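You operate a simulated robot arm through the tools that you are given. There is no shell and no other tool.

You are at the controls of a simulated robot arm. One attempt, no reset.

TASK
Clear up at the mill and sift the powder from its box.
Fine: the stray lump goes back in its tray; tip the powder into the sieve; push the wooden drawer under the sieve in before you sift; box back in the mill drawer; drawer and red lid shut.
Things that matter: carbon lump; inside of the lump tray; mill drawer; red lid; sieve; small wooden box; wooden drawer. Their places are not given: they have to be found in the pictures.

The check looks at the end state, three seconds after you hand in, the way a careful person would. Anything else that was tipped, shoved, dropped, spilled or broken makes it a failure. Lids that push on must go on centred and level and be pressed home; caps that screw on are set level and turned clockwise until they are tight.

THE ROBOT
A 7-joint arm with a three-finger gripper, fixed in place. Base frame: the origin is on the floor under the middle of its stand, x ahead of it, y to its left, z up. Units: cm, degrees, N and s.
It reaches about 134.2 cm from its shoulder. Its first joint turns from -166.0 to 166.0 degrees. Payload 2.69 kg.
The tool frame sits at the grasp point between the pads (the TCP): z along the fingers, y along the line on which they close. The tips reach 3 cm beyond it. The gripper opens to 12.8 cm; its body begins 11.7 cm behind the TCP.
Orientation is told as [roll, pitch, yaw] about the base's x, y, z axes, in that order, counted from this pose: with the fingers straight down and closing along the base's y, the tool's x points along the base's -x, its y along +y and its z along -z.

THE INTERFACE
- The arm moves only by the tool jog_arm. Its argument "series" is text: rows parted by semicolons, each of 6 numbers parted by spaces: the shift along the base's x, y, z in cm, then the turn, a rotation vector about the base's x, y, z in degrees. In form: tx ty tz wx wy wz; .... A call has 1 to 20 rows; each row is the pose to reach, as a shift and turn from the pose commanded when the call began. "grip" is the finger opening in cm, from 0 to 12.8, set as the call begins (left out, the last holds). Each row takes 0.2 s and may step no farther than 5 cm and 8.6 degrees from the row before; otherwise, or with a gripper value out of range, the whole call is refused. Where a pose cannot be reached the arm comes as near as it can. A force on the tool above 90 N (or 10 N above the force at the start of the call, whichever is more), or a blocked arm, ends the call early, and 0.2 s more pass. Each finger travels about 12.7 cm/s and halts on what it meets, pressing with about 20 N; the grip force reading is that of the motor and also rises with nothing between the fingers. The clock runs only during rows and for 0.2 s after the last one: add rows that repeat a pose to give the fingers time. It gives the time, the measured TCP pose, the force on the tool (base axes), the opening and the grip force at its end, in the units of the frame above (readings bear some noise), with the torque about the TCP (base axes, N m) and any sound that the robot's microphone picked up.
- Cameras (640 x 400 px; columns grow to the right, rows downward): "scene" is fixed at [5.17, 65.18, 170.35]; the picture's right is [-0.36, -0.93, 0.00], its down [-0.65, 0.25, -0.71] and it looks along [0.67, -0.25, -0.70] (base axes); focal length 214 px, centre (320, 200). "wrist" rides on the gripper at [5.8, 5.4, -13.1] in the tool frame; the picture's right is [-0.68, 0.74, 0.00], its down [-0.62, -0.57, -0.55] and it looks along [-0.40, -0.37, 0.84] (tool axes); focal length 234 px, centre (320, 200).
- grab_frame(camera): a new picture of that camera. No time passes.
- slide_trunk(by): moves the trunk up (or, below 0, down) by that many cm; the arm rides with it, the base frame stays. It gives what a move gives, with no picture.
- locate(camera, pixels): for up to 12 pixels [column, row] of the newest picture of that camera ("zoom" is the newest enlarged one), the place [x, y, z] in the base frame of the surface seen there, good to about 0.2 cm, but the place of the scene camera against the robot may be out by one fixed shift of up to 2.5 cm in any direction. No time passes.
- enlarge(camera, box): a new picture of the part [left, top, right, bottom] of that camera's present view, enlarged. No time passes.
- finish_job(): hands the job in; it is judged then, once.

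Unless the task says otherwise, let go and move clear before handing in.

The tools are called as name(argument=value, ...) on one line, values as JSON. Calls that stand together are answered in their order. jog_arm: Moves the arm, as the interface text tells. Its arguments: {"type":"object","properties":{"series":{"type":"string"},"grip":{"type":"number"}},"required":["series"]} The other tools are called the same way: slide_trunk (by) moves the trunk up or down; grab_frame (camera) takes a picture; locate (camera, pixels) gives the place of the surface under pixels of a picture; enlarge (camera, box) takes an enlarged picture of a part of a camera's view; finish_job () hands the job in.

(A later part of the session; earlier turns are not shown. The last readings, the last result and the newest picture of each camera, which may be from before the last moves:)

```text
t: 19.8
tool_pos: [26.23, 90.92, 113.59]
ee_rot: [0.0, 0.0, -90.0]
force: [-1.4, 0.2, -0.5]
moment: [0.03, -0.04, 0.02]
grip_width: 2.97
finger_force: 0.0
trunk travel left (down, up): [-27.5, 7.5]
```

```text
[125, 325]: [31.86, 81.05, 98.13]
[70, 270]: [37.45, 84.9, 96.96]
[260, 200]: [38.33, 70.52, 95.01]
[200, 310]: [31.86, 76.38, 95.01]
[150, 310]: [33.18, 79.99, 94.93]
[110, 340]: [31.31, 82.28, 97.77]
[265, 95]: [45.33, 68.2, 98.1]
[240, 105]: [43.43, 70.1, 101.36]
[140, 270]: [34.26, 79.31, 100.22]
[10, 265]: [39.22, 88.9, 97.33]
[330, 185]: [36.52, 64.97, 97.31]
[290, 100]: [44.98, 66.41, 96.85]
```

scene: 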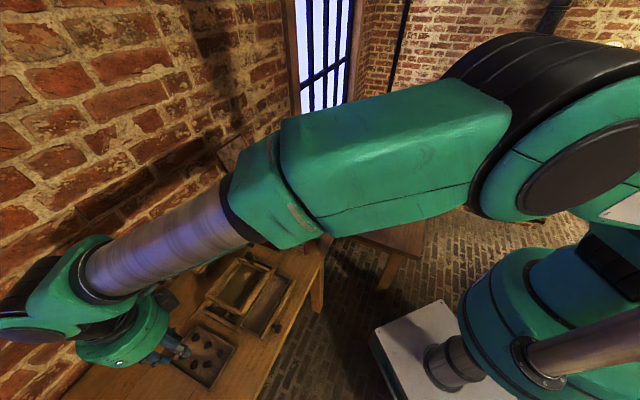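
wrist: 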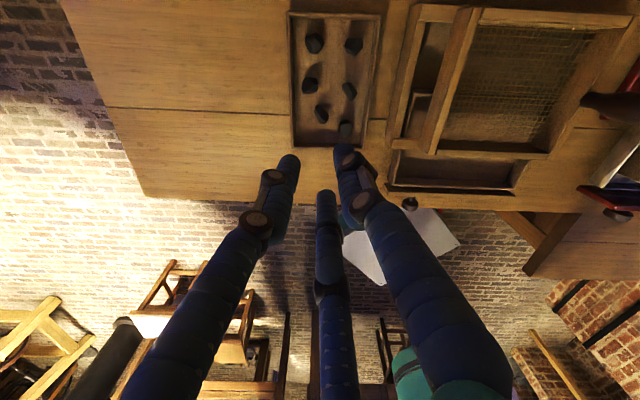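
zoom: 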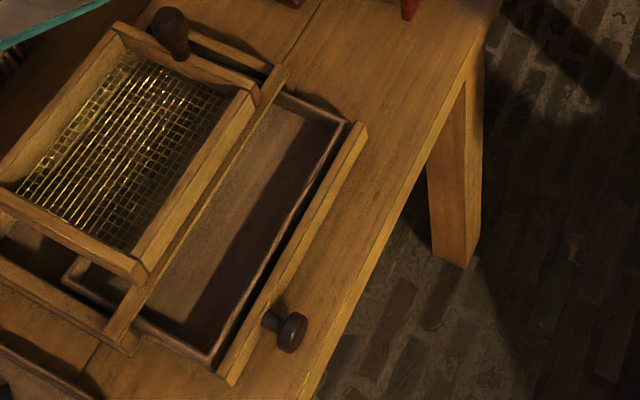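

The drawer front spans (40.1,61.4)–(26.4,75.1) with centre about (33.25, 68.2), and its knob is off to the left. I'll close the fingers, turn to yaw -105 so two fingers face the panel, and move in front of the panel's centre.

jog_arm(series="0.7 -4.2 0 0 0 -5; 1.4 -8.5 0 0 0 -10; 2.1 -12.8 0 0 0 -15; 2.8 -17 0 0 0 -15; 3.5 -21.3 0 0 0 -15; 4.2 -25.6 0 0 0 -15; 4.2 -25.6 -4 0 0 -15; 4.2 -25.6 -8 0 0 -15; 4.2 -25.6 -12 0 0 -15; 4.2 -25.6 -12 0 0 -15", grip=0)

grab_frame(camera="wrist")

enlarge(camera="scene", box=[200, 220, 340, 360])

```text
t: 22.0
tool_pos: [30.65, 65.32, 101.31]
ee_rot: [0.0, -0.1, -104.9]
force: [0.0, -0.2, -0.6]
moment: [-0.02, 0.03, -0.01]
grip_width: 0.2
finger_force: 19.8
out of reach, approached as far as the arm can: row 2, 3, 4, 5
trunk travel left (down, up): [-27.5, 7.5]
```

```text
taken
```

wrist: 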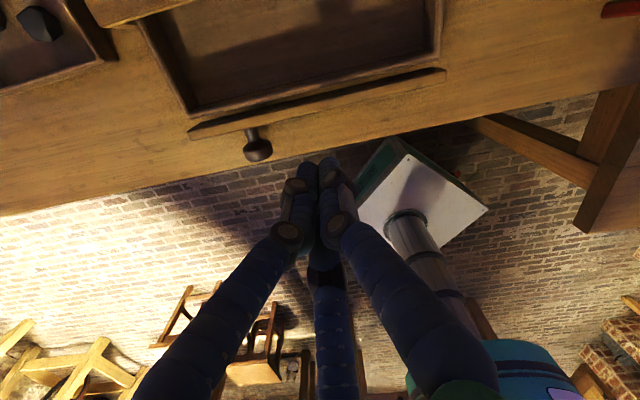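

```text
2.86 times, centred on (270, 290) of scene
```

zoom: 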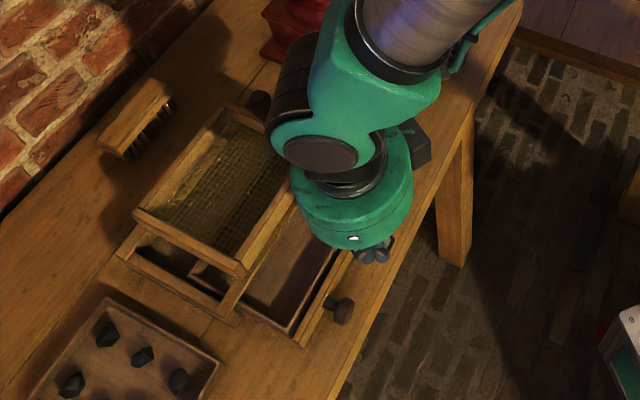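

The tool is over the bench edge with the panel's top edge from (190,130) to (445,72) in the wrist view. I'll measure the panel and knob.

locate(camera="wrist", pixels=[[195, 131], [440, 72], [318, 100], [318, 106], [257, 148], [250, 130], [300, 105], [340, 100], [319, 143], [340, 60], [200, 110], [430, 55]])

enlarge(camera="wrist", box=[180, 40, 460, 180])

```text
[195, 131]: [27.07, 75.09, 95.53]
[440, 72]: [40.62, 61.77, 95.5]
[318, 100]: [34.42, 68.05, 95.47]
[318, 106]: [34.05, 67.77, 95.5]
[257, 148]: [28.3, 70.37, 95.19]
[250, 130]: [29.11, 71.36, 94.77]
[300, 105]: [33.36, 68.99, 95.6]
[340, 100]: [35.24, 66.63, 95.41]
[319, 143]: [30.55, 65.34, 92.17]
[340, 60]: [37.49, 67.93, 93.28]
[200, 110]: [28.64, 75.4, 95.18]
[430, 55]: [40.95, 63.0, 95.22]
```

```text
2.29 times, centred on (320, 110) of wrist
```

zoom: 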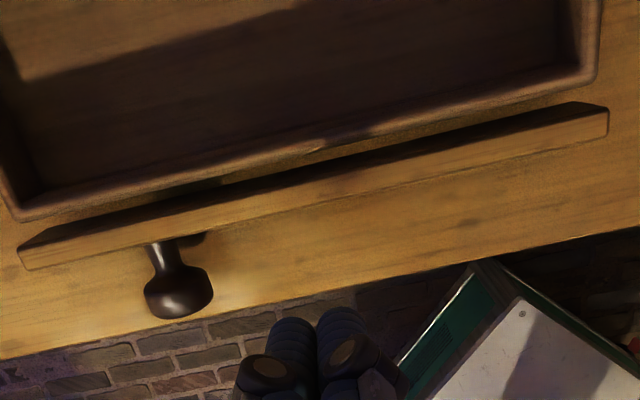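

The panel's centre is about (33.85, 68.4) with top z=95.5; I'm square in front of it. I'll descend to z≈95.8 and start a slow push along (1,1).

jog_arm(series="0 0 -3 0 0 0; 0 0 -5.5 0 0 0; 0.7 0.7 -5.5 0 0 0; 1.2 1.2 -5.5 0 0 0; 1.6 1.6 -5.5 0 0 0; 2 2 -5.5 0 0 0; 2.4 2.4 -5.5 0 0 0")

grab_frame(camera="wrist")

```text
t: 23.6
tool_pos: [32.9, 67.64, 96.09]
ee_rot: [0.1, 0.0, -105.0]
force: [-0.7, -0.9, 0.3]
moment: [-0.04, -0.02, -0.01]
grip_width: 0.22
finger_force: 31.2
trunk travel left (down, up): [-27.5, 7.5]
```

```text
taken
```

wrist: 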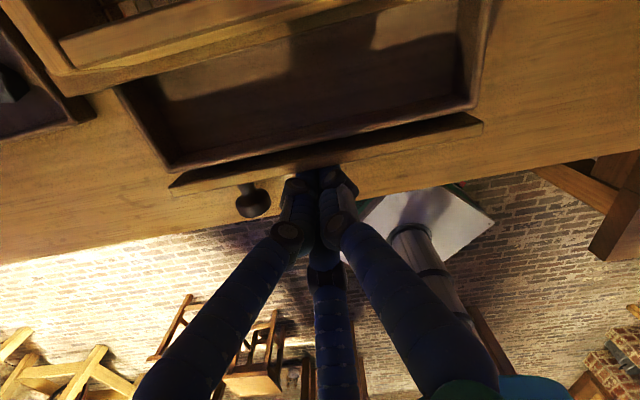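

The fingers are touching the panel and the drawer appears to slide with little force. I'll continue the push in small steps.

jog_arm(series="0.4 0.4 0 0 0 0; 0.8 0.8 0 0 0 0; 1.2 1.2 0 0 0 0; 1.6 1.6 0 0 0 0; 2.0 2.0 0 0 0 0; 2.4 2.4 0 0 0 0; 2.8 2.8 0 0 0 0")

grab_frame(camera="wrist")

enlarge(camera="scene", box=[200, 220, 340, 360])

```text
t: 25.2
tool_pos: [35.71, 70.33, 95.94]
ee_rot: [-0.1, 0.1, -104.9]
force: [-0.1, -0.7, 0.2]
moment: [0.0, -0.01, -0.01]
grip_width: 0.22
finger_force: 32.0
trunk travel left (down, up): [-27.5, 7.5]
```

```text
taken
```

wrist: 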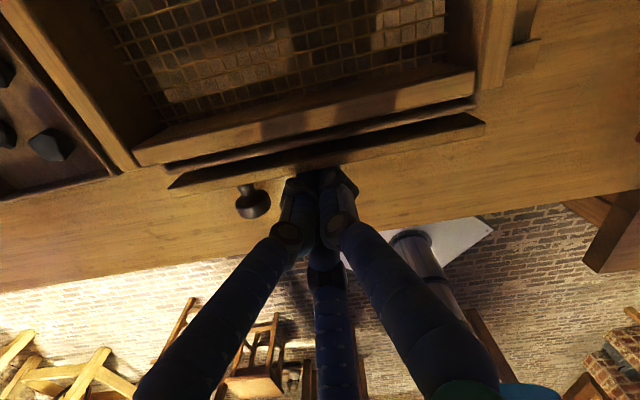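

```text
2.86 times, centred on (270, 290) of scene
```

zoom: 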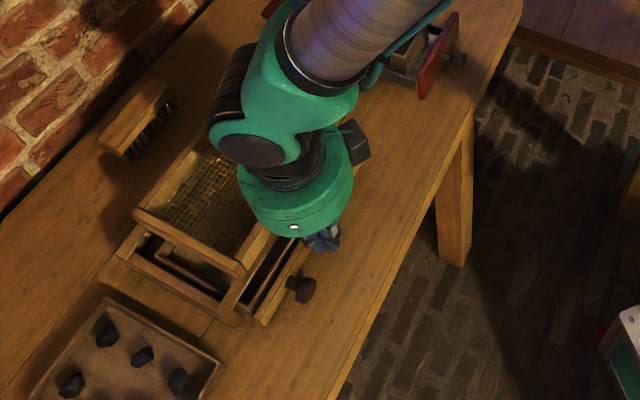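

The drawer is sliding in smoothly; the gap to the front rail is at about row 145. I'll measure what remains.

locate(camera="wrist", pixels=[[318, 155], [318, 142], [318, 128], [318, 118], [470, 78], [160, 162], [480, 125], [180, 185], [460, 105], [320, 100]])

enlarge(camera="wrist", box=[150, 60, 510, 230])

```text
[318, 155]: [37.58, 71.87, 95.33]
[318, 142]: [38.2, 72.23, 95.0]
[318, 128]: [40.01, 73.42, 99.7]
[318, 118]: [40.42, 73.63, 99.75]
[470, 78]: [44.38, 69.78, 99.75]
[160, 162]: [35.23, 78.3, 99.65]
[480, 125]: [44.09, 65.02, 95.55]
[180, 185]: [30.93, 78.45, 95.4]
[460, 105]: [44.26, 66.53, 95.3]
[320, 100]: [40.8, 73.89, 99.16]
```

```text
1.78 times, centred on (330, 145) of wrist
```

zoom: 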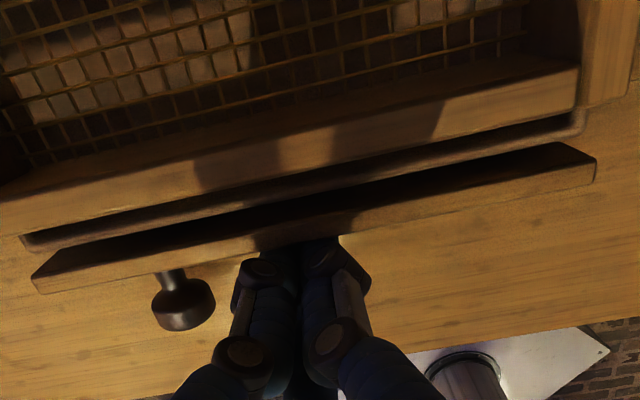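

About 1.6–2 cm of travel remain. I'll push on more slowly, watching the force.

jog_arm(series="0.2 0.2 0 0 0 0; 0.4 0.4 0 0 0 0; 0.6 0.6 0 0 0 0; 0.75 0.75 0 0 0 0; 0.9 0.9 0 0 0 0")

```text
t: 26.4
tool_pos: [36.69, 71.33, 96.02]
ee_rot: [0.0, 0.1, -105.0]
force: [0.3, -0.6, 0.7]
moment: [-0.01, 0.01, -0.04]
grip_width: 0.22
finger_force: 31.3
trunk travel left (down, up): [-27.5, 7.5]
```

jog_arm(series="0.15 0.15 0 0 0 0; 0.3 0.3 0 0 0 0; 0.4 0.4 0 0 0 0")

enlarge(camera="wrist", box=[150, 60, 510, 230])

enlarge(camera="scene", box=[215, 260, 305, 340])

```text
t: 27.2
tool_pos: [36.99, 71.65, 96.02]
ee_rot: [0.0, 0.0, -105.0]
force: [-1.4, -0.6, -1.0]
moment: [0.0, 0.03, 0.02]
grip_width: 0.21
finger_force: 32.2
trunk travel left (down, up): [-27.5, 7.5]
```

```text
1.78 times, centred on (330, 145) of wrist
```

zoom: 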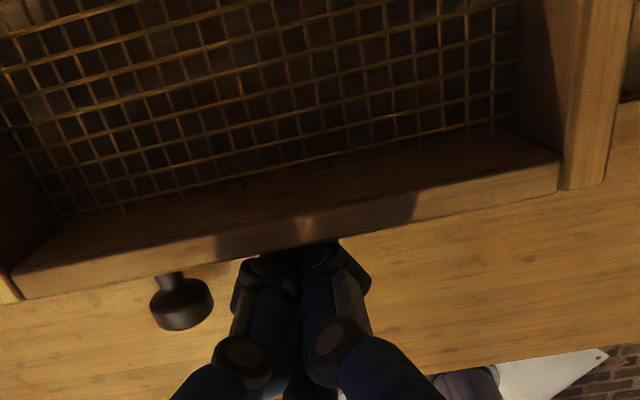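

```text
5.00 times, centred on (260, 300) of scene
```

zoom: 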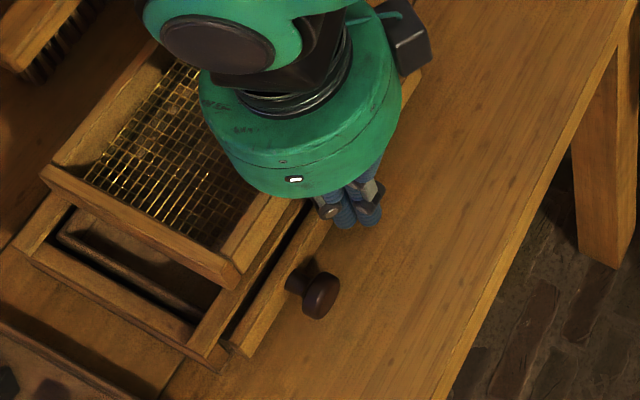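

There's still a dark gap between the panel and rail in the scene zoom. I'll continue in 0.15 cm steps.

jog_arm(series="0.15 0.15 0 0 0 0; 0.3 0.3 0 0 0 0; 0.45 0.45 0 0 0 0")

enlarge(camera="scene", box=[215, 260, 305, 340])

```text
t: 28.0
tool_pos: [37.2, 71.96, 95.94]
ee_rot: [0.0, -0.1, -104.9]
force: [-19.1, -14.8, 10.6]
moment: [0.03, 0.0, 0.02]
grip_width: 0.59
finger_force: 31.2
trunk travel left (down, up): [-27.5, 7.5]
```

```text
5.00 times, centred on (260, 300) of scene
```

zoom: 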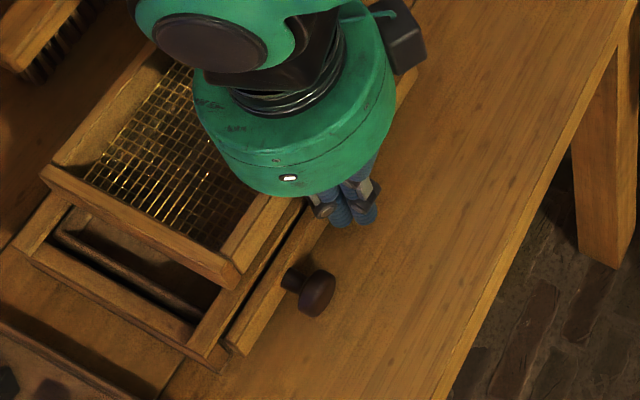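

Resistance rose to about 24 N. I'll back off slightly and check whether the drawer is at its stop.

jog_arm(series="-0.5 -0.5 0 0 0 0; -1.5 -1.5 0 0 0 0; -3 -3 0.5 0 0 0; -5 -5 3 0 0 0; -6 -6 7 0 0 0")

enlarge(camera="scene", box=[240, 270, 300, 340])

grab_frame(camera="wrist")

```text
t: 29.2
tool_pos: [31.4, 66.15, 103.05]
ee_rot: [0.0, 0.0, -105.1]
force: [-0.8, 0.0, 0.2]
moment: [0.01, -0.01, 0.0]
grip_width: 0.18
finger_force: 31.5
trunk travel left (down, up): [-27.5, 7.5]
```

```text
5.71 times, centred on (270, 305) of scene
```

zoom: 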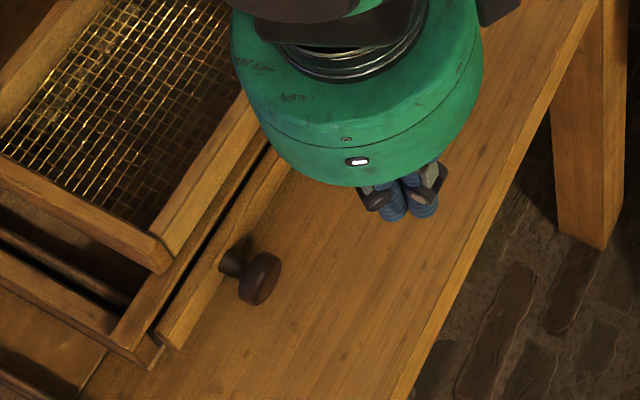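

```text
taken
```

wrist: 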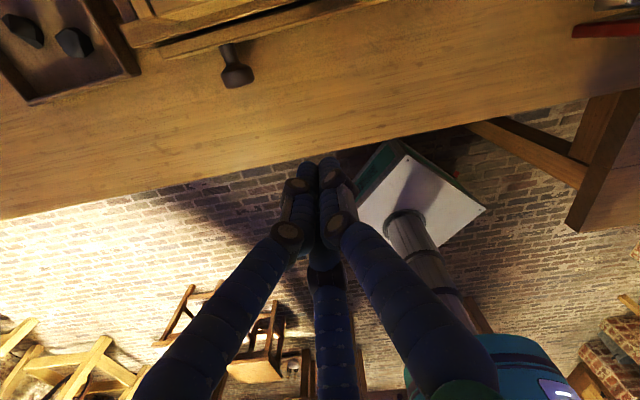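

enlarge(camera="wrist", box=[110, 0, 400, 100])

locate(camera="zoom", pixels=[[120, 118], [300, 80], [300, 70], [300, 60], [300, 50], [300, 90], [130, 105], [125, 100], [450, 40], [450, 30]])

```text
2.21 times, centred on (255, 50) of wrist
```

zoom: 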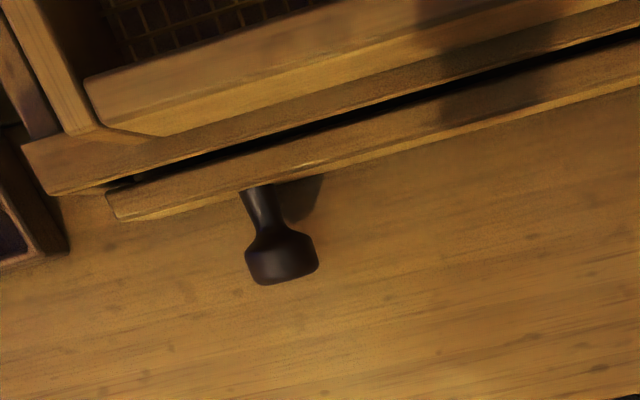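

```text
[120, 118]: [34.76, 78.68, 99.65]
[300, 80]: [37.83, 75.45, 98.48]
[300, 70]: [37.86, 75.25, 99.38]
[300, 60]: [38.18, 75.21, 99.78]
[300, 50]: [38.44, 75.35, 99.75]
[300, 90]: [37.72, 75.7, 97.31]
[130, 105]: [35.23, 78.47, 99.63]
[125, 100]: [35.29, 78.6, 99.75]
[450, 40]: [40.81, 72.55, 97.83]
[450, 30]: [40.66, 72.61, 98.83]
```

enlarge(camera="wrist", box=[140, 50, 240, 110])

locate(camera="zoom", pixels=[[200, 220], [250, 170], [250, 178], [250, 186], [250, 200], [250, 220], [250, 230], [400, 135], [400, 150], [400, 165], [120, 230], [170, 200]])

```text
6.40 times, centred on (190, 80) of wrist
```

zoom: 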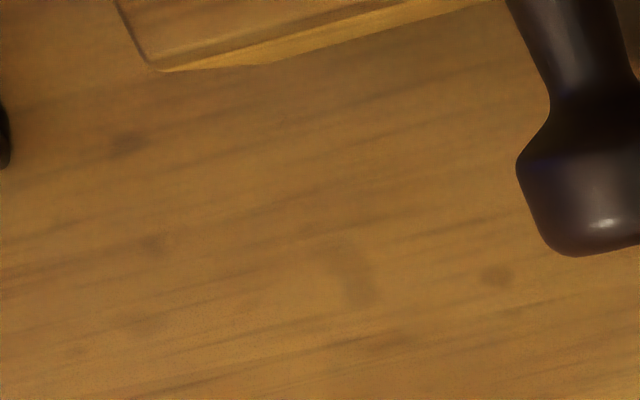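

```text
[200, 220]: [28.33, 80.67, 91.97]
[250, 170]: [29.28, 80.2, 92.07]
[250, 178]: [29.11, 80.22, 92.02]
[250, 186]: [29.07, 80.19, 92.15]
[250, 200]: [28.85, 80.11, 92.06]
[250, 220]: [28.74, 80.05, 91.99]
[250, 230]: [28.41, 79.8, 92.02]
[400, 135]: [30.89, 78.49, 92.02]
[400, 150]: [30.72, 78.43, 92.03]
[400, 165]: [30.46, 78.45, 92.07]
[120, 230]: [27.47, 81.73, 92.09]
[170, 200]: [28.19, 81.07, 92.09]
```

enlarge(camera="wrist", box=[115, 10, 215, 70])

locate(camera="zoom", pixels=[[300, 215], [300, 225], [300, 240], [300, 255], [300, 270], [300, 290], [300, 310], [300, 200], [300, 180], [450, 190], [450, 210], [450, 230]])

```text
6.40 times, centred on (165, 40) of wrist
```

zoom: 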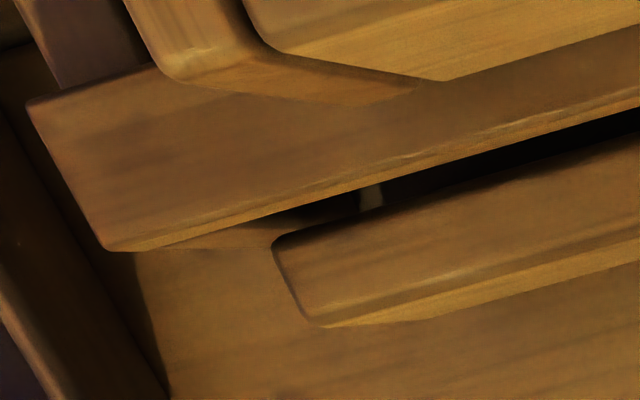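

```text
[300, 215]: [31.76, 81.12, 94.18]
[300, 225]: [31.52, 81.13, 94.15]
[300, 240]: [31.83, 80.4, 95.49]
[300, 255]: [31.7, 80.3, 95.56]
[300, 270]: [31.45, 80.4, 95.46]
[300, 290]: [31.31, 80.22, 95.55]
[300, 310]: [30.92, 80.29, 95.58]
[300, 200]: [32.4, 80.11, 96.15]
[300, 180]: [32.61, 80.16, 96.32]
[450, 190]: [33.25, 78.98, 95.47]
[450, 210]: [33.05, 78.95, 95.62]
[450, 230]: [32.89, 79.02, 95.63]
```

The panel's back edge is now within about 0.2 cm of the rail. To confirm it's home without risking the sieve, I'll press the knob end instead; first measure the knob.

locate(camera="wrist", pixels=[[238, 86], [232, 80], [246, 80], [238, 76], [230, 60], [234, 87], [242, 86]])

```text
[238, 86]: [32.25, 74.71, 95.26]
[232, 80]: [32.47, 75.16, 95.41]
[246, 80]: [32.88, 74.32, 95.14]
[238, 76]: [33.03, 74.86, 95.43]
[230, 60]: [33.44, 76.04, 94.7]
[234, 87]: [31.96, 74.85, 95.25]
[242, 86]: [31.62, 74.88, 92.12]
```

jog_arm(series="-0.8 3.1 0 0 0 0; -1.56 6.26 0 0 0 0; -1.56 6.26 -4 0 0 0; -1.56 6.26 -7.4 0 0 0; -1.2 6.6 -7.4 0 0 0; -0.8 7.0 -7.4 0 0 0; -0.6 7.2 -7.4 0 0 0")

grab_frame(camera="wrist")

enlarge(camera="scene", box=[230, 270, 300, 350])

```text
t: 30.8
tool_pos: [31.14, 73.28, 95.74]
ee_rot: [-0.5, 0.1, -104.5]
force: [0.3, -1.4, -0.1]
moment: [0.06, 0.0, 0.0]
grip_width: 0.2
finger_force: 31.5
out of reach, approached as far as the arm can: row 1, 2, 3, 4, 5, 6, 7
trunk travel left (down, up): [-27.5, 7.5]
```

```text
taken
```

wrist: 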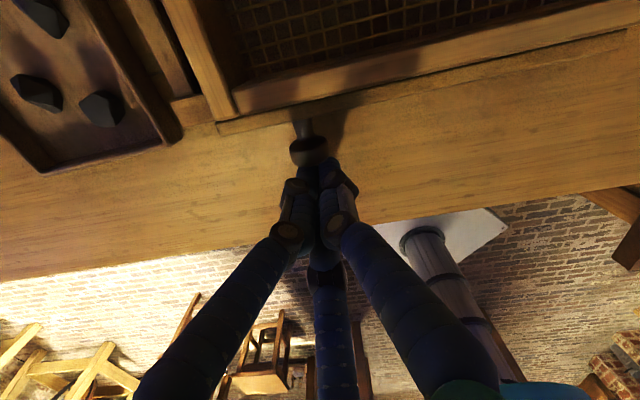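

```text
5.00 times, centred on (265, 310) of scene
```

zoom: 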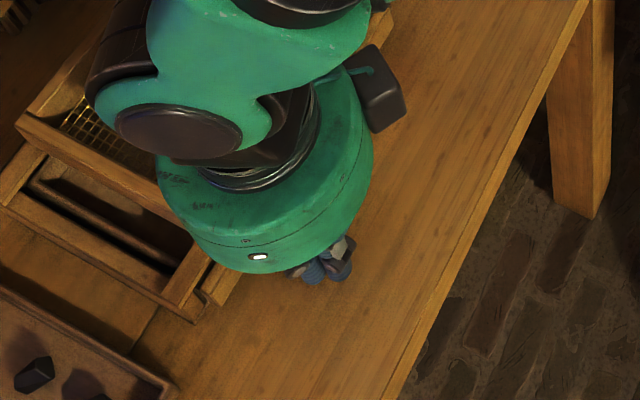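

The wrist is near a joint limit at yaw -105. I'll back off 1 cm, turn back to yaw -90, then press the knob.

jog_arm(series="-0.8 -0.8 0 0 0 0; -0.8 -0.8 0 0 0 7.5; -0.8 -0.8 0 0 0 15; -0.4 -0.4 0 0 0 15; 0 0 0 0 0 15; 0.15 0.15 0 0 0 15")

```text
t: 32.2
tool_pos: [31.4, 73.36, 95.51]
ee_rot: [0.1, 0.0, -90.0]
force: [-1.0, -1.6, 1.1]
moment: [-0.02, 0.01, 0.0]
grip_width: 0.2
finger_force: 31.2
out of reach, approached as far as the arm can: row 1
trunk travel left (down, up): [-27.5, 7.5]
```

jog_arm(series="0.1 0.1 0 0 0 0; 0.2 0.2 0 0 0 0; 0.3 0.3 0 0 0 0")

enlarge(camera="wrist", box=[240, 80, 420, 200])

```text
t: 33.0
tool_pos: [31.4, 73.43, 95.43]
ee_rot: [0.1, -0.1, -89.9]
force: [-27.5, -14.7, 6.5]
moment: [-0.16, 0.26, -0.08]
grip_width: 0.2
finger_force: 31.6
trunk travel left (down, up): [-27.5, 7.5]
```

```text
3.33 times, centred on (330, 140) of wrist
```

zoom: 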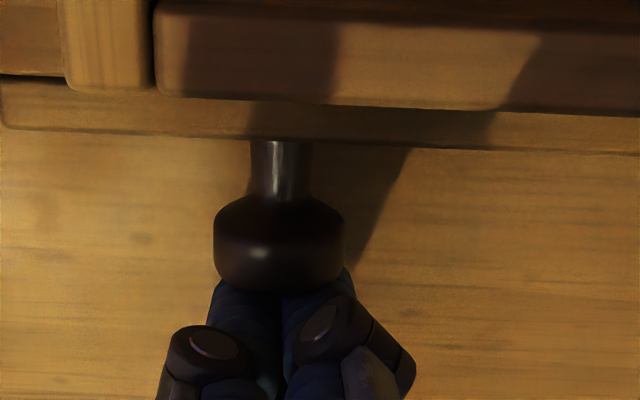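

31 N with no movement: the wooden drawer is fully in. I'll back off, rise, and move over to look at the mill drawer and box.

jog_arm(series="-1 -1 0 0 0 0; -2 -2 3 0 0 0; -2 -2 7.5 0 0 0; -2 -2 12 0 0 0; -2 -2 16.5 0 0 0; -1 -3 20 0 0 8; 2 -6 20 0 0 16; 5 -9 20 0 0 24; 8 -12 20 0 0 32; 11 -15 20 0 0 40; 14 -18 20 0 0 48; 17 -20.5 20 0 0 56; 17 -20.5 20 0 0 64; 17 -20.5 20 0 0 72; 17 -20.5 20 0 0 80; 17 -20.5 20 0 0 88; 17 -20.5 20 0 0 90", grip=3)

grab_frame(camera="wrist")

grab_frame(camera="scene")

```text
t: 36.6
tool_pos: [48.65, 53.28, 115.44]
ee_rot: [0.1, 0.0, 0.1]
force: [-0.1, 0.5, -0.2]
moment: [-0.01, -0.02, 0.0]
grip_width: 3.01
finger_force: 0.0
trunk travel left (down, up): [-27.5, 7.5]
```

```text
taken
```

wrist: 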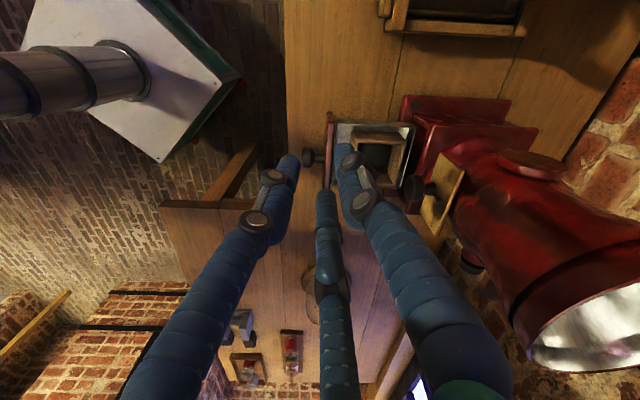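

```text
taken
```

scene: 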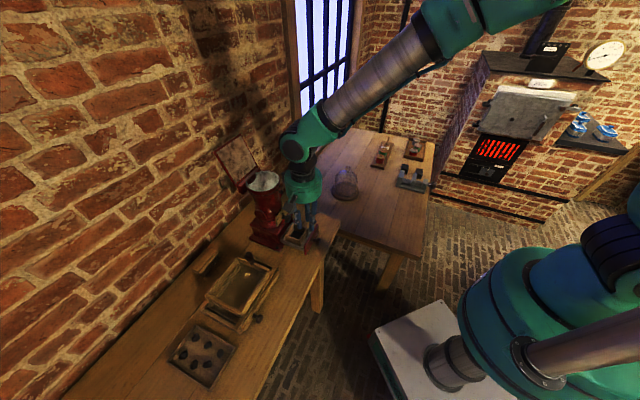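

The box sits at about (380,158) in the wrist view. I'll locate its corners and the drawer, dial knob, and mill body.

enlarge(camera="wrist", box=[290, 90, 480, 250])

locate(camera="zoom", pixels=[[150, 115], [425, 120], [135, 70], [205, 135], [390, 140], [370, 300], [290, 210], [365, 195], [440, 310], [490, 330], [60, 215], [130, 200]])

```text
2.50 times, centred on (385, 170) of wrist
```

zoom: 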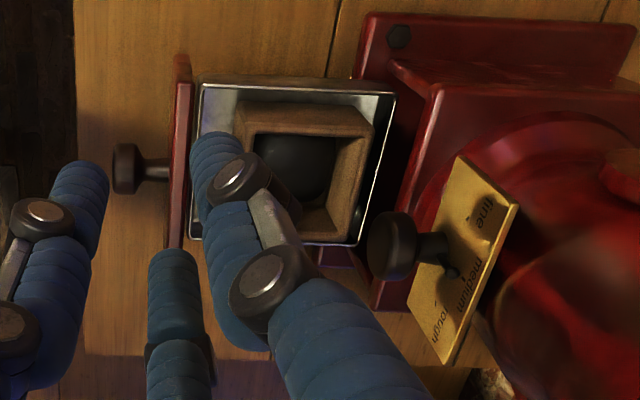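

```text
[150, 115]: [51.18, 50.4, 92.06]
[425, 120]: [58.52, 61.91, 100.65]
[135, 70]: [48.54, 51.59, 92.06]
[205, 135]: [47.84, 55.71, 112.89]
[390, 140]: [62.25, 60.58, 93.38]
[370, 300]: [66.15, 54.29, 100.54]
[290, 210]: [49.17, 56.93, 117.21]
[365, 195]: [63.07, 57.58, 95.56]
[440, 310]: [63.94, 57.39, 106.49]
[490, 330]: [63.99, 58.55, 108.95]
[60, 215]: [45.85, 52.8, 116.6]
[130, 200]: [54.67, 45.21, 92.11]
```

jog_arm(series="3 0 1 0 0 0; 6 0 2 0 0 0; 8.5 0.2 2.5 0 0 0; 8.5 0.2 2.5 0 0 0", grip=3)

enlarge(camera="wrist", box=[240, 50, 400, 160])

grab_frame(camera="wrist")

```text
t: 37.6
tool_pos: [57.24, 53.32, 118.11]
ee_rot: [0.0, 0.0, 0.1]
force: [0.3, 0.1, -0.2]
moment: [0.01, -0.01, 0.0]
grip_width: 2.99
finger_force: 0.0
trunk travel left (down, up): [-27.5, 7.5]
```

```text
3.64 times, centred on (320, 105) of wrist
```

zoom: 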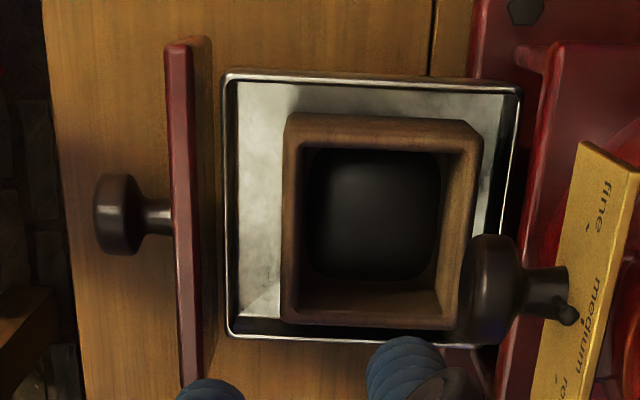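

```text
taken
```

wrist: 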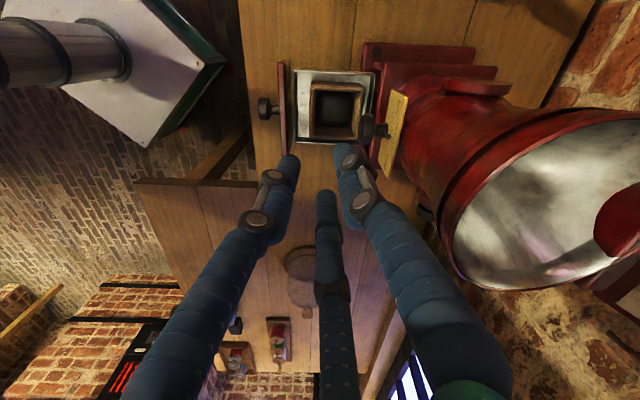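

A clear view of the box with dark powder in the mill drawer; the dial knob at zoom (490,290) overhangs one corner. I'll locate all of these.

locate(camera="zoom", pixels=[[290, 140], [470, 140], [450, 320], [292, 318], [310, 155], [450, 155], [435, 290], [308, 290], [370, 215], [290, 120], [475, 130], [380, 300]])

locate(camera="zoom", pixels=[[230, 75], [518, 92], [230, 330], [490, 340], [260, 200], [260, 300], [180, 60], [190, 370], [115, 215], [490, 270], [500, 310], [540, 290]])

```text
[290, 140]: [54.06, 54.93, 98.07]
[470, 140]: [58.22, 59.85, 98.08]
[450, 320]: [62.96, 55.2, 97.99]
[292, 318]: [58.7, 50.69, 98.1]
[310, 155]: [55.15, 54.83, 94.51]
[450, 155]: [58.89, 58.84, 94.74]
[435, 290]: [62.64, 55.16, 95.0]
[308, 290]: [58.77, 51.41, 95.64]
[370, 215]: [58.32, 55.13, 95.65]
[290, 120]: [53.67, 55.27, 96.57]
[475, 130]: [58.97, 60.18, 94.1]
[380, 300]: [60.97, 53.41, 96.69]
```

```text
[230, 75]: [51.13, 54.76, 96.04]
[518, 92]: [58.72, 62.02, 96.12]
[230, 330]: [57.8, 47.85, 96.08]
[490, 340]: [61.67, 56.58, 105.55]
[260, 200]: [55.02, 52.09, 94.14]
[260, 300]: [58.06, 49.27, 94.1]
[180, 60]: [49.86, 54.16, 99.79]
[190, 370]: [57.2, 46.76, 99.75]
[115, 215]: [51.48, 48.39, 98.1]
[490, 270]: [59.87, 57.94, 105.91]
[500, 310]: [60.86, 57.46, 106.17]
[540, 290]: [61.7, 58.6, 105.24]
```

The box (6.6 cm square, rim z=98.05, centre about (58.5, 55.2), turned 45°) sits in the mill drawer, with the dial knob above its far edge. I plan to pinch its near wall from above (thumb inside, pair outside), so I'll turn to yaw -45 over that wall at (56.4, 53.1) and look.

jog_arm(series="-0.2 0 0 0 0 -7.5; -0.4 -0.1 0 0 0 -15; -0.6 -0.1 0 0 0 -22.5; -0.8 -0.2 0 0 0 -30; -0.8 -0.2 -1.5 0 0 -37.5; -0.8 -0.2 -3 0 0 -45; -0.8 -0.2 -5 0 0 -45; -0.8 -0.2 -7 0 0 -45; -0.8 -0.2 -7 0 0 -45", grip=4.8)

grab_frame(camera="wrist")

enlarge(camera="wrist", box=[230, 60, 410, 200])

enlarge(camera="scene", box=[220, 140, 340, 270])

```text
t: 39.6
tool_pos: [56.34, 53.33, 110.89]
ee_rot: [0.0, 0.0, -44.9]
force: [0.5, 1.4, -0.7]
moment: [-0.01, 0.02, -0.01]
grip_width: 4.78
finger_force: 0.0
trunk travel left (down, up): [-27.5, 7.5]
```

```text
taken
```

wrist: 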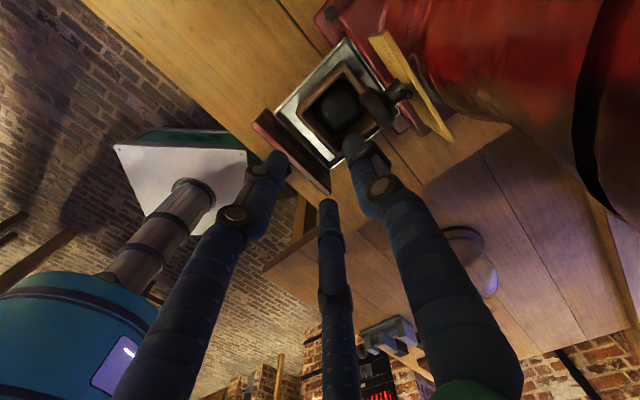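

```text
2.86 times, centred on (320, 130) of wrist
```

zoom: 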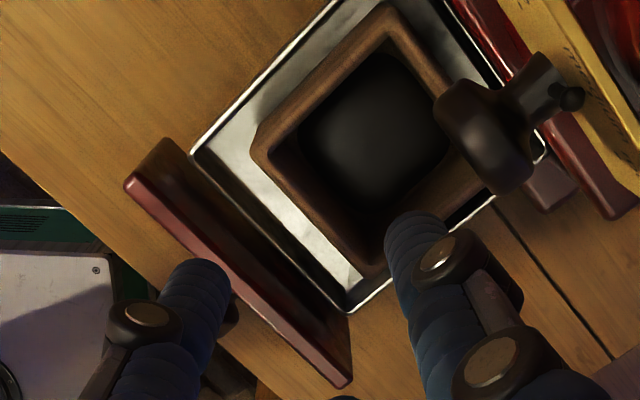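

```text
3.08 times, centred on (280, 205) of scene
```

zoom: 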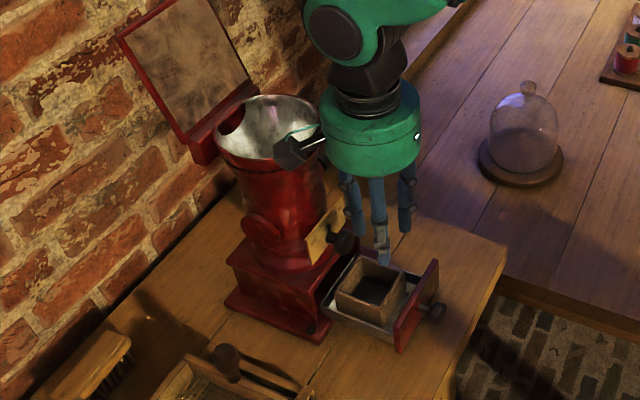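

The wrist camera housing sticks out toward the hopper, so I'll check clearances to the hopper rim, mill body and the box walls.

locate(camera="zoom", pixels=[[217, 150], [327, 110], [285, 170], [240, 165], [310, 215], [325, 225], [345, 240], [300, 265], [310, 240], [318, 195], [290, 148], [300, 155]])

enlarge(camera="wrist", box=[270, 60, 400, 170])

locate(camera="zoom", pixels=[[170, 155], [190, 150], [230, 215], [290, 285], [245, 205], [175, 165], [210, 200], [265, 260], [310, 290], [300, 300], [260, 130], [100, 130]])

```text
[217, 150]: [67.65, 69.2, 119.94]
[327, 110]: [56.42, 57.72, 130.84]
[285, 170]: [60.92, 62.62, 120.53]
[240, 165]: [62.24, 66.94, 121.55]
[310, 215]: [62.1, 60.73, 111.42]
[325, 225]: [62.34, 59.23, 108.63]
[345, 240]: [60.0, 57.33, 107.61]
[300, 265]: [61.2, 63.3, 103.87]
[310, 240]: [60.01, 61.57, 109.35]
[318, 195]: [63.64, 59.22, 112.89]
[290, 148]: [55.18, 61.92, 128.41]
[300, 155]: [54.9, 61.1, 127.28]
```

```text
3.64 times, centred on (335, 115) of wrist
```

zoom: 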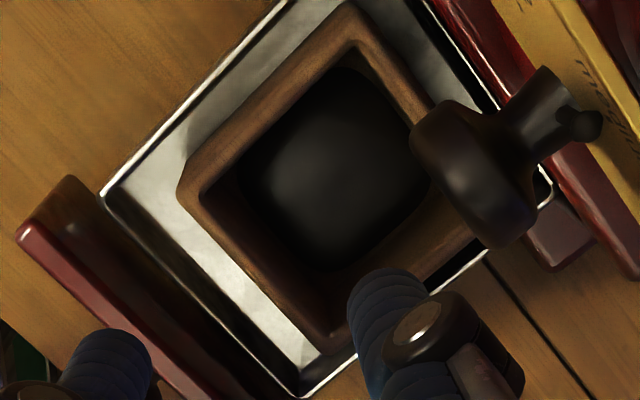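

```text
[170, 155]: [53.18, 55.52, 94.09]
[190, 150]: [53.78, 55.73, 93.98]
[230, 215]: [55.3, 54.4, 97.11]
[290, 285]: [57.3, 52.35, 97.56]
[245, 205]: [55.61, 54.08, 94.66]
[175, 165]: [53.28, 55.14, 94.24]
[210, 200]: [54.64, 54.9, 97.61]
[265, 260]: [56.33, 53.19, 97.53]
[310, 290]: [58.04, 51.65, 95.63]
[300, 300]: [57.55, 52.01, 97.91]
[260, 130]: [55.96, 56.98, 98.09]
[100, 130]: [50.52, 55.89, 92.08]
```

locate(camera="zoom", pixels=[[418, 135], [435, 170], [470, 210], [500, 240], [470, 170], [500, 160], [520, 220], [445, 110], [540, 90], [375, 275], [370, 300], [430, 300]])

```text
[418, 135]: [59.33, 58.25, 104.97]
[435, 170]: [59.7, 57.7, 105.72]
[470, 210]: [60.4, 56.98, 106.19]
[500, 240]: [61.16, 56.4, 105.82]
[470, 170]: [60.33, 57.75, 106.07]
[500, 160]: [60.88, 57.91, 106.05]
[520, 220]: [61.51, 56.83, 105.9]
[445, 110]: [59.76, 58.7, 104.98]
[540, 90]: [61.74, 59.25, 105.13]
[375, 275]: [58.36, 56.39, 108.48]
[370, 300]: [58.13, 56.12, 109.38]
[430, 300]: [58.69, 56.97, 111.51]
```

The dial knob's front is at s≈83 (z 103.6–106.2), leaving room for the thumb. I'll close to 4.4 cm, align over the near wall, and descend to just above the rim.

jog_arm(series="-0.12 -0.44 -2 0 0 0; -0.12 -0.44 -4.5 0 0 0; -0.12 -0.44 -7 0 0 0; -0.12 -0.44 -9 0 0 0; -0.12 -0.44 -9 0 0 0", grip=4.4)

grab_frame(camera="wrist")

enlarge(camera="wrist", box=[230, 90, 410, 230])

enlarge(camera="scene", box=[250, 170, 340, 270])

```text
t: 40.8
tool_pos: [56.13, 52.78, 101.92]
ee_rot: [0.0, 0.1, -45.0]
force: [0.1, -0.2, -0.1]
moment: [0.0, 0.02, 0.01]
grip_width: 4.39
finger_force: 0.1
trunk travel left (down, up): [-27.5, 7.5]
```

```text
taken
```

wrist: 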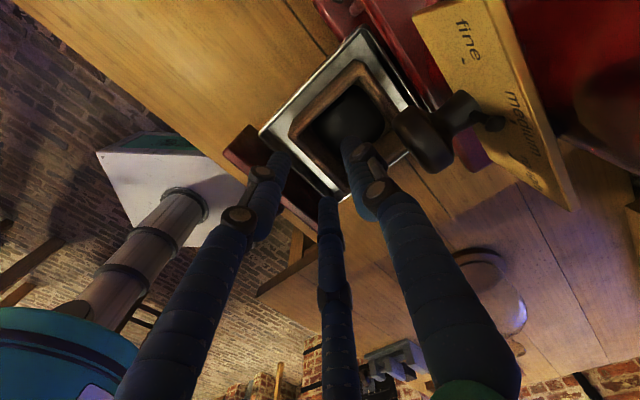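

```text
2.86 times, centred on (320, 160) of wrist
```

zoom: 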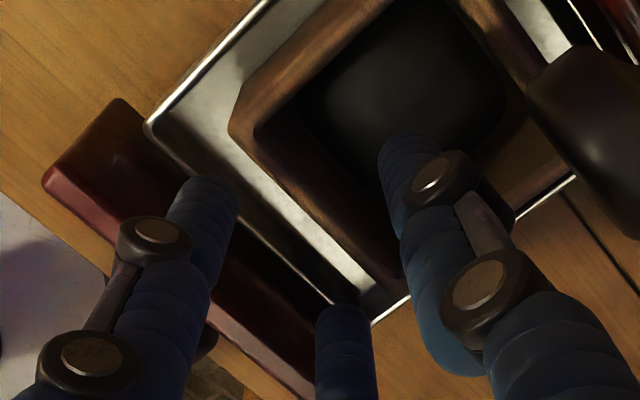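

```text
4.00 times, centred on (295, 220) of scene
```

zoom: 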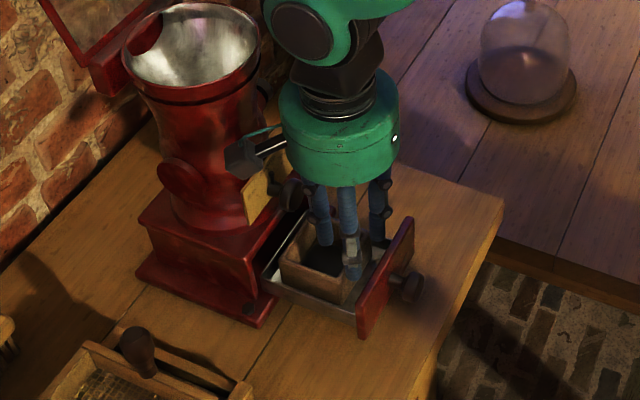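

The tips are at about z=98.9, with the pair between the front panel and box and the thumb over the box. I'll check clearances by locating the tips and panel edge.

locate(camera="zoom", pixels=[[205, 190], [230, 215], [340, 320], [370, 330], [400, 150], [385, 165], [150, 130], [170, 150], [260, 250], [250, 160], [300, 215], [350, 275]])

```text
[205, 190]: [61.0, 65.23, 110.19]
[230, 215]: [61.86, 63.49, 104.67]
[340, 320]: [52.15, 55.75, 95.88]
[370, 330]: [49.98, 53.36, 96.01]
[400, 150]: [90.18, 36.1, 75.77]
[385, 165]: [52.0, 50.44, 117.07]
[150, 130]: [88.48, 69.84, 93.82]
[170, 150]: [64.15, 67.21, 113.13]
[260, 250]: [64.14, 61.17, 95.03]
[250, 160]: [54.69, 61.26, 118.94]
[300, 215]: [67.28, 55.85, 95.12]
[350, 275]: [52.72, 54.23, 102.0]
```

locate(camera="wrist", pixels=[[279.8, 156.5], [288.5, 163], [327, 203], [336, 205.5], [348, 142.5], [343, 148], [252, 127], [265, 142], [299, 177], [295.5, 146], [313, 165], [330, 186]])

```text
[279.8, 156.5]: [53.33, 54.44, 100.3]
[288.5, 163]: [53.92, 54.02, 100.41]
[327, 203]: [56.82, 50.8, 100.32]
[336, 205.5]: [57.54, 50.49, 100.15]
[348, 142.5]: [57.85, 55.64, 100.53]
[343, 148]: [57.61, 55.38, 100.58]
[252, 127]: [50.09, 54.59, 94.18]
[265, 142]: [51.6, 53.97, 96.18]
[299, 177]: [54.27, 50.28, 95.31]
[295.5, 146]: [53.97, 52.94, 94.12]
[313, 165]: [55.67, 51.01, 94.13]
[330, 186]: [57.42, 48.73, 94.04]
```

Clearances are as planned. I'll descend to bring the tips about 2 cm below the rim (TCP z≈99.1).

jog_arm(series="0.05 0.08 -1 0 0 0; 0.05 0.08 -2 0 0 0; 0.05 0.08 -2.8 0 0 0; 0.05 0.08 -2.8 0 0 0")

enlarge(camera="wrist", box=[230, 90, 410, 230])

enlarge(camera="scene", box=[250, 170, 340, 270])

```text
t: 41.8
tool_pos: [56.24, 52.8, 99.25]
ee_rot: [0.0, 0.0, -45.0]
force: [0.0, 0.2, -0.4]
moment: [0.03, 0.02, -0.01]
grip_width: 4.4
finger_force: 0.0
trunk travel left (down, up): [-27.5, 7.5]
```

```text
2.86 times, centred on (320, 160) of wrist
```

zoom: 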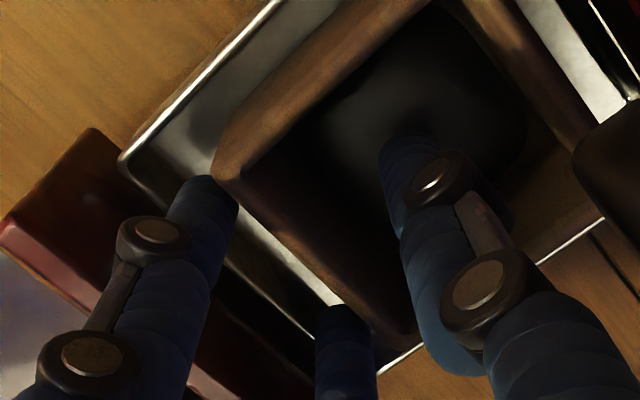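

```text
4.00 times, centred on (295, 220) of scene
```

zoom: 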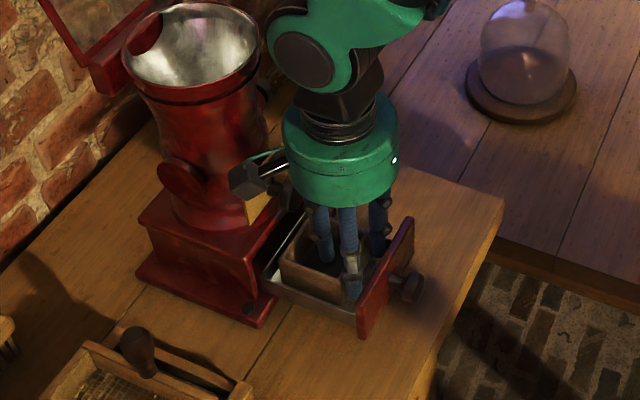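

The thumb is inside the box and the pair is just outside the near wall with no contact. I'll close to pinch the wall.

jog_arm(series="0 0 0 0 0 0; 0 0 0 0 0 0; 0 0 0 0 0 0; 0 0 0 0 0 0", grip=0.2)

enlarge(camera="wrist", box=[230, 90, 410, 230])

```text
t: 42.8
tool_pos: [56.14, 52.88, 99.22]
ee_rot: [0.1, 0.0, -45.0]
force: [0.5, 0.3, 0.0]
moment: [-0.01, 0.0, 0.02]
grip_width: 1.36
finger_force: 20.1
trunk travel left (down, up): [-27.5, 7.5]
```

```text
2.86 times, centred on (320, 160) of wrist
```

zoom: 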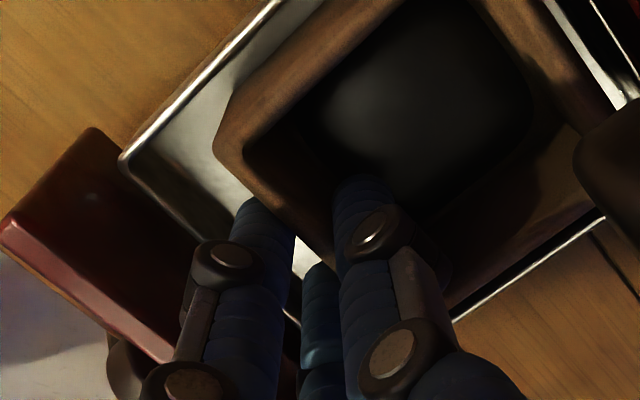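

The wall is pinched at 1.36 cm with 20 N. I'll lift 4 cm (staying below the dial knob at 103.6), then pull back along (-1,-1) so the box clears the knob.

jog_arm(series="0 0 0.5 0 0 0; 0 0 1 0 0 0; 0 0 2 0 0 0; 0 0 3 0 0 0; 0 0 4 0 0 0; 0 0 4 0 0 0")

grab_frame(camera="wrist")

enlarge(camera="scene", box=[250, 170, 340, 270])

```text
t: 44.2
tool_pos: [56.3, 52.65, 103.28]
ee_rot: [0.0, 0.0, -45.0]
force: [-0.4, -0.3, -0.5]
moment: [0.0, 0.04, 0.04]
grip_width: 1.31
finger_force: 20.0
trunk travel left (down, up): [-27.5, 7.5]
```

```text
taken
```

wrist: 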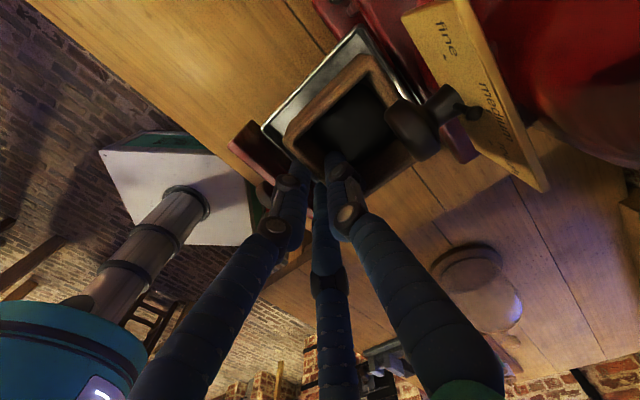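

```text
4.00 times, centred on (295, 220) of scene
```

zoom: 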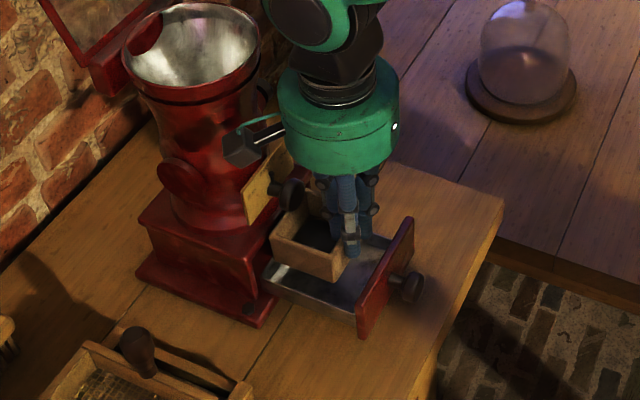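

The box came up with the hand and looks level. I'll check its rim and the margin to the dial knob before pulling back.

enlarge(camera="wrist", box=[250, 30, 450, 210])

locate(camera="zoom", pixels=[[130, 215], [290, 75], [300, 90], [350, 60], [380, 115], [410, 290], [250, 110], [200, 150], [120, 220], [260, 215], [150, 235], [480, 240]])

```text
2.22 times, centred on (350, 120) of wrist
```

zoom: 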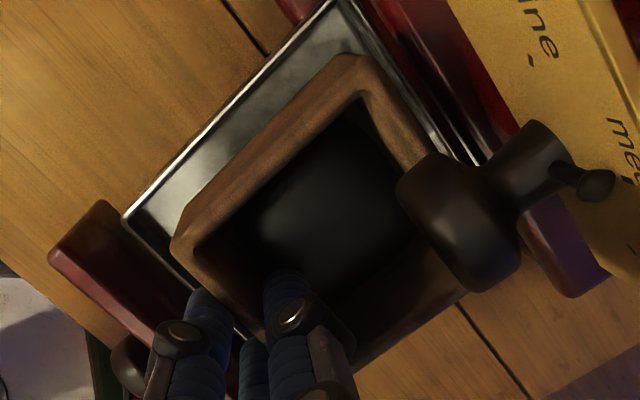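

```text
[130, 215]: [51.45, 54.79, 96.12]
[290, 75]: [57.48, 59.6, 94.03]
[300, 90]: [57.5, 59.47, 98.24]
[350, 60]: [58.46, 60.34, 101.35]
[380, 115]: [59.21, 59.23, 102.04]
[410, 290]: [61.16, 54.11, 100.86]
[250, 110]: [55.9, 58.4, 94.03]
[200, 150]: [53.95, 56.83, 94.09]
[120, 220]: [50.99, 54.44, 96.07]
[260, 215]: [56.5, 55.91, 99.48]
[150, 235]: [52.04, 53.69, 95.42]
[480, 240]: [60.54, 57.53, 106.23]
```

The box is level with its rim at z≈102. I'll move back 2 cm along (-1,-1), rise past the panel and knob, then continue back and up.

jog_arm(series="-0.7 -0.7 0 0 0 0; -1.41 -1.41 0 0 0 0; -1.41 -1.41 1.2 0 0 0; -1.41 -1.41 2.6 0 0 0; -1.6 -1.6 4 0 0 0; -3 -3 5.5 0 0 0; -4.5 -4.5 7 0 0 0; -6 -6 9 0 0 0; -6 -6 9 0 0 0")

grab_frame(camera="wrist")

enlarge(camera="scene", box=[220, 130, 380, 290])

```text
t: 46.2
tool_pos: [49.98, 46.65, 112.41]
ee_rot: [0.0, 0.0, -45.0]
force: [-0.9, -0.3, 0.2]
moment: [0.03, -0.03, -0.03]
grip_width: 1.33
finger_force: 19.6
trunk travel left (down, up): [-27.5, 7.5]
```

```text
taken
```

wrist: 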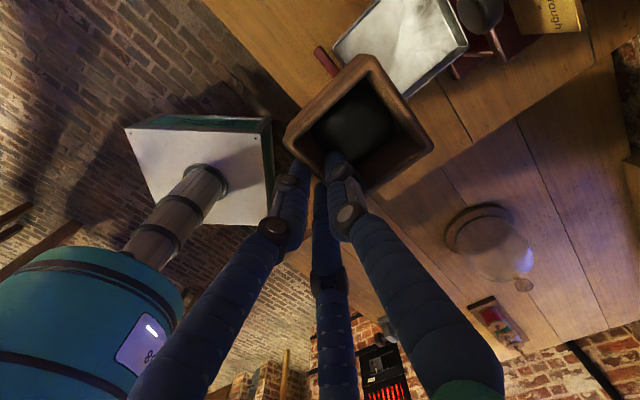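

```text
2.50 times, centred on (300, 210) of scene
```

zoom: 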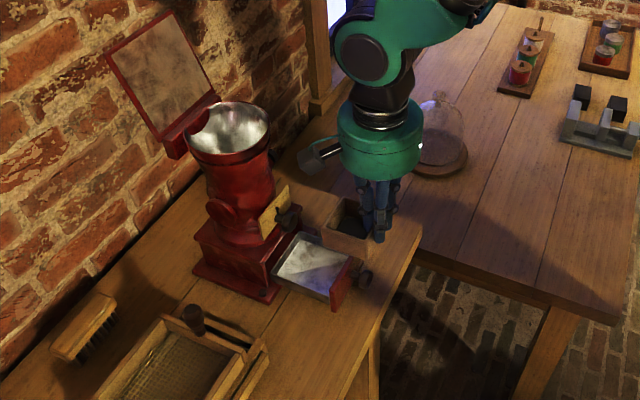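

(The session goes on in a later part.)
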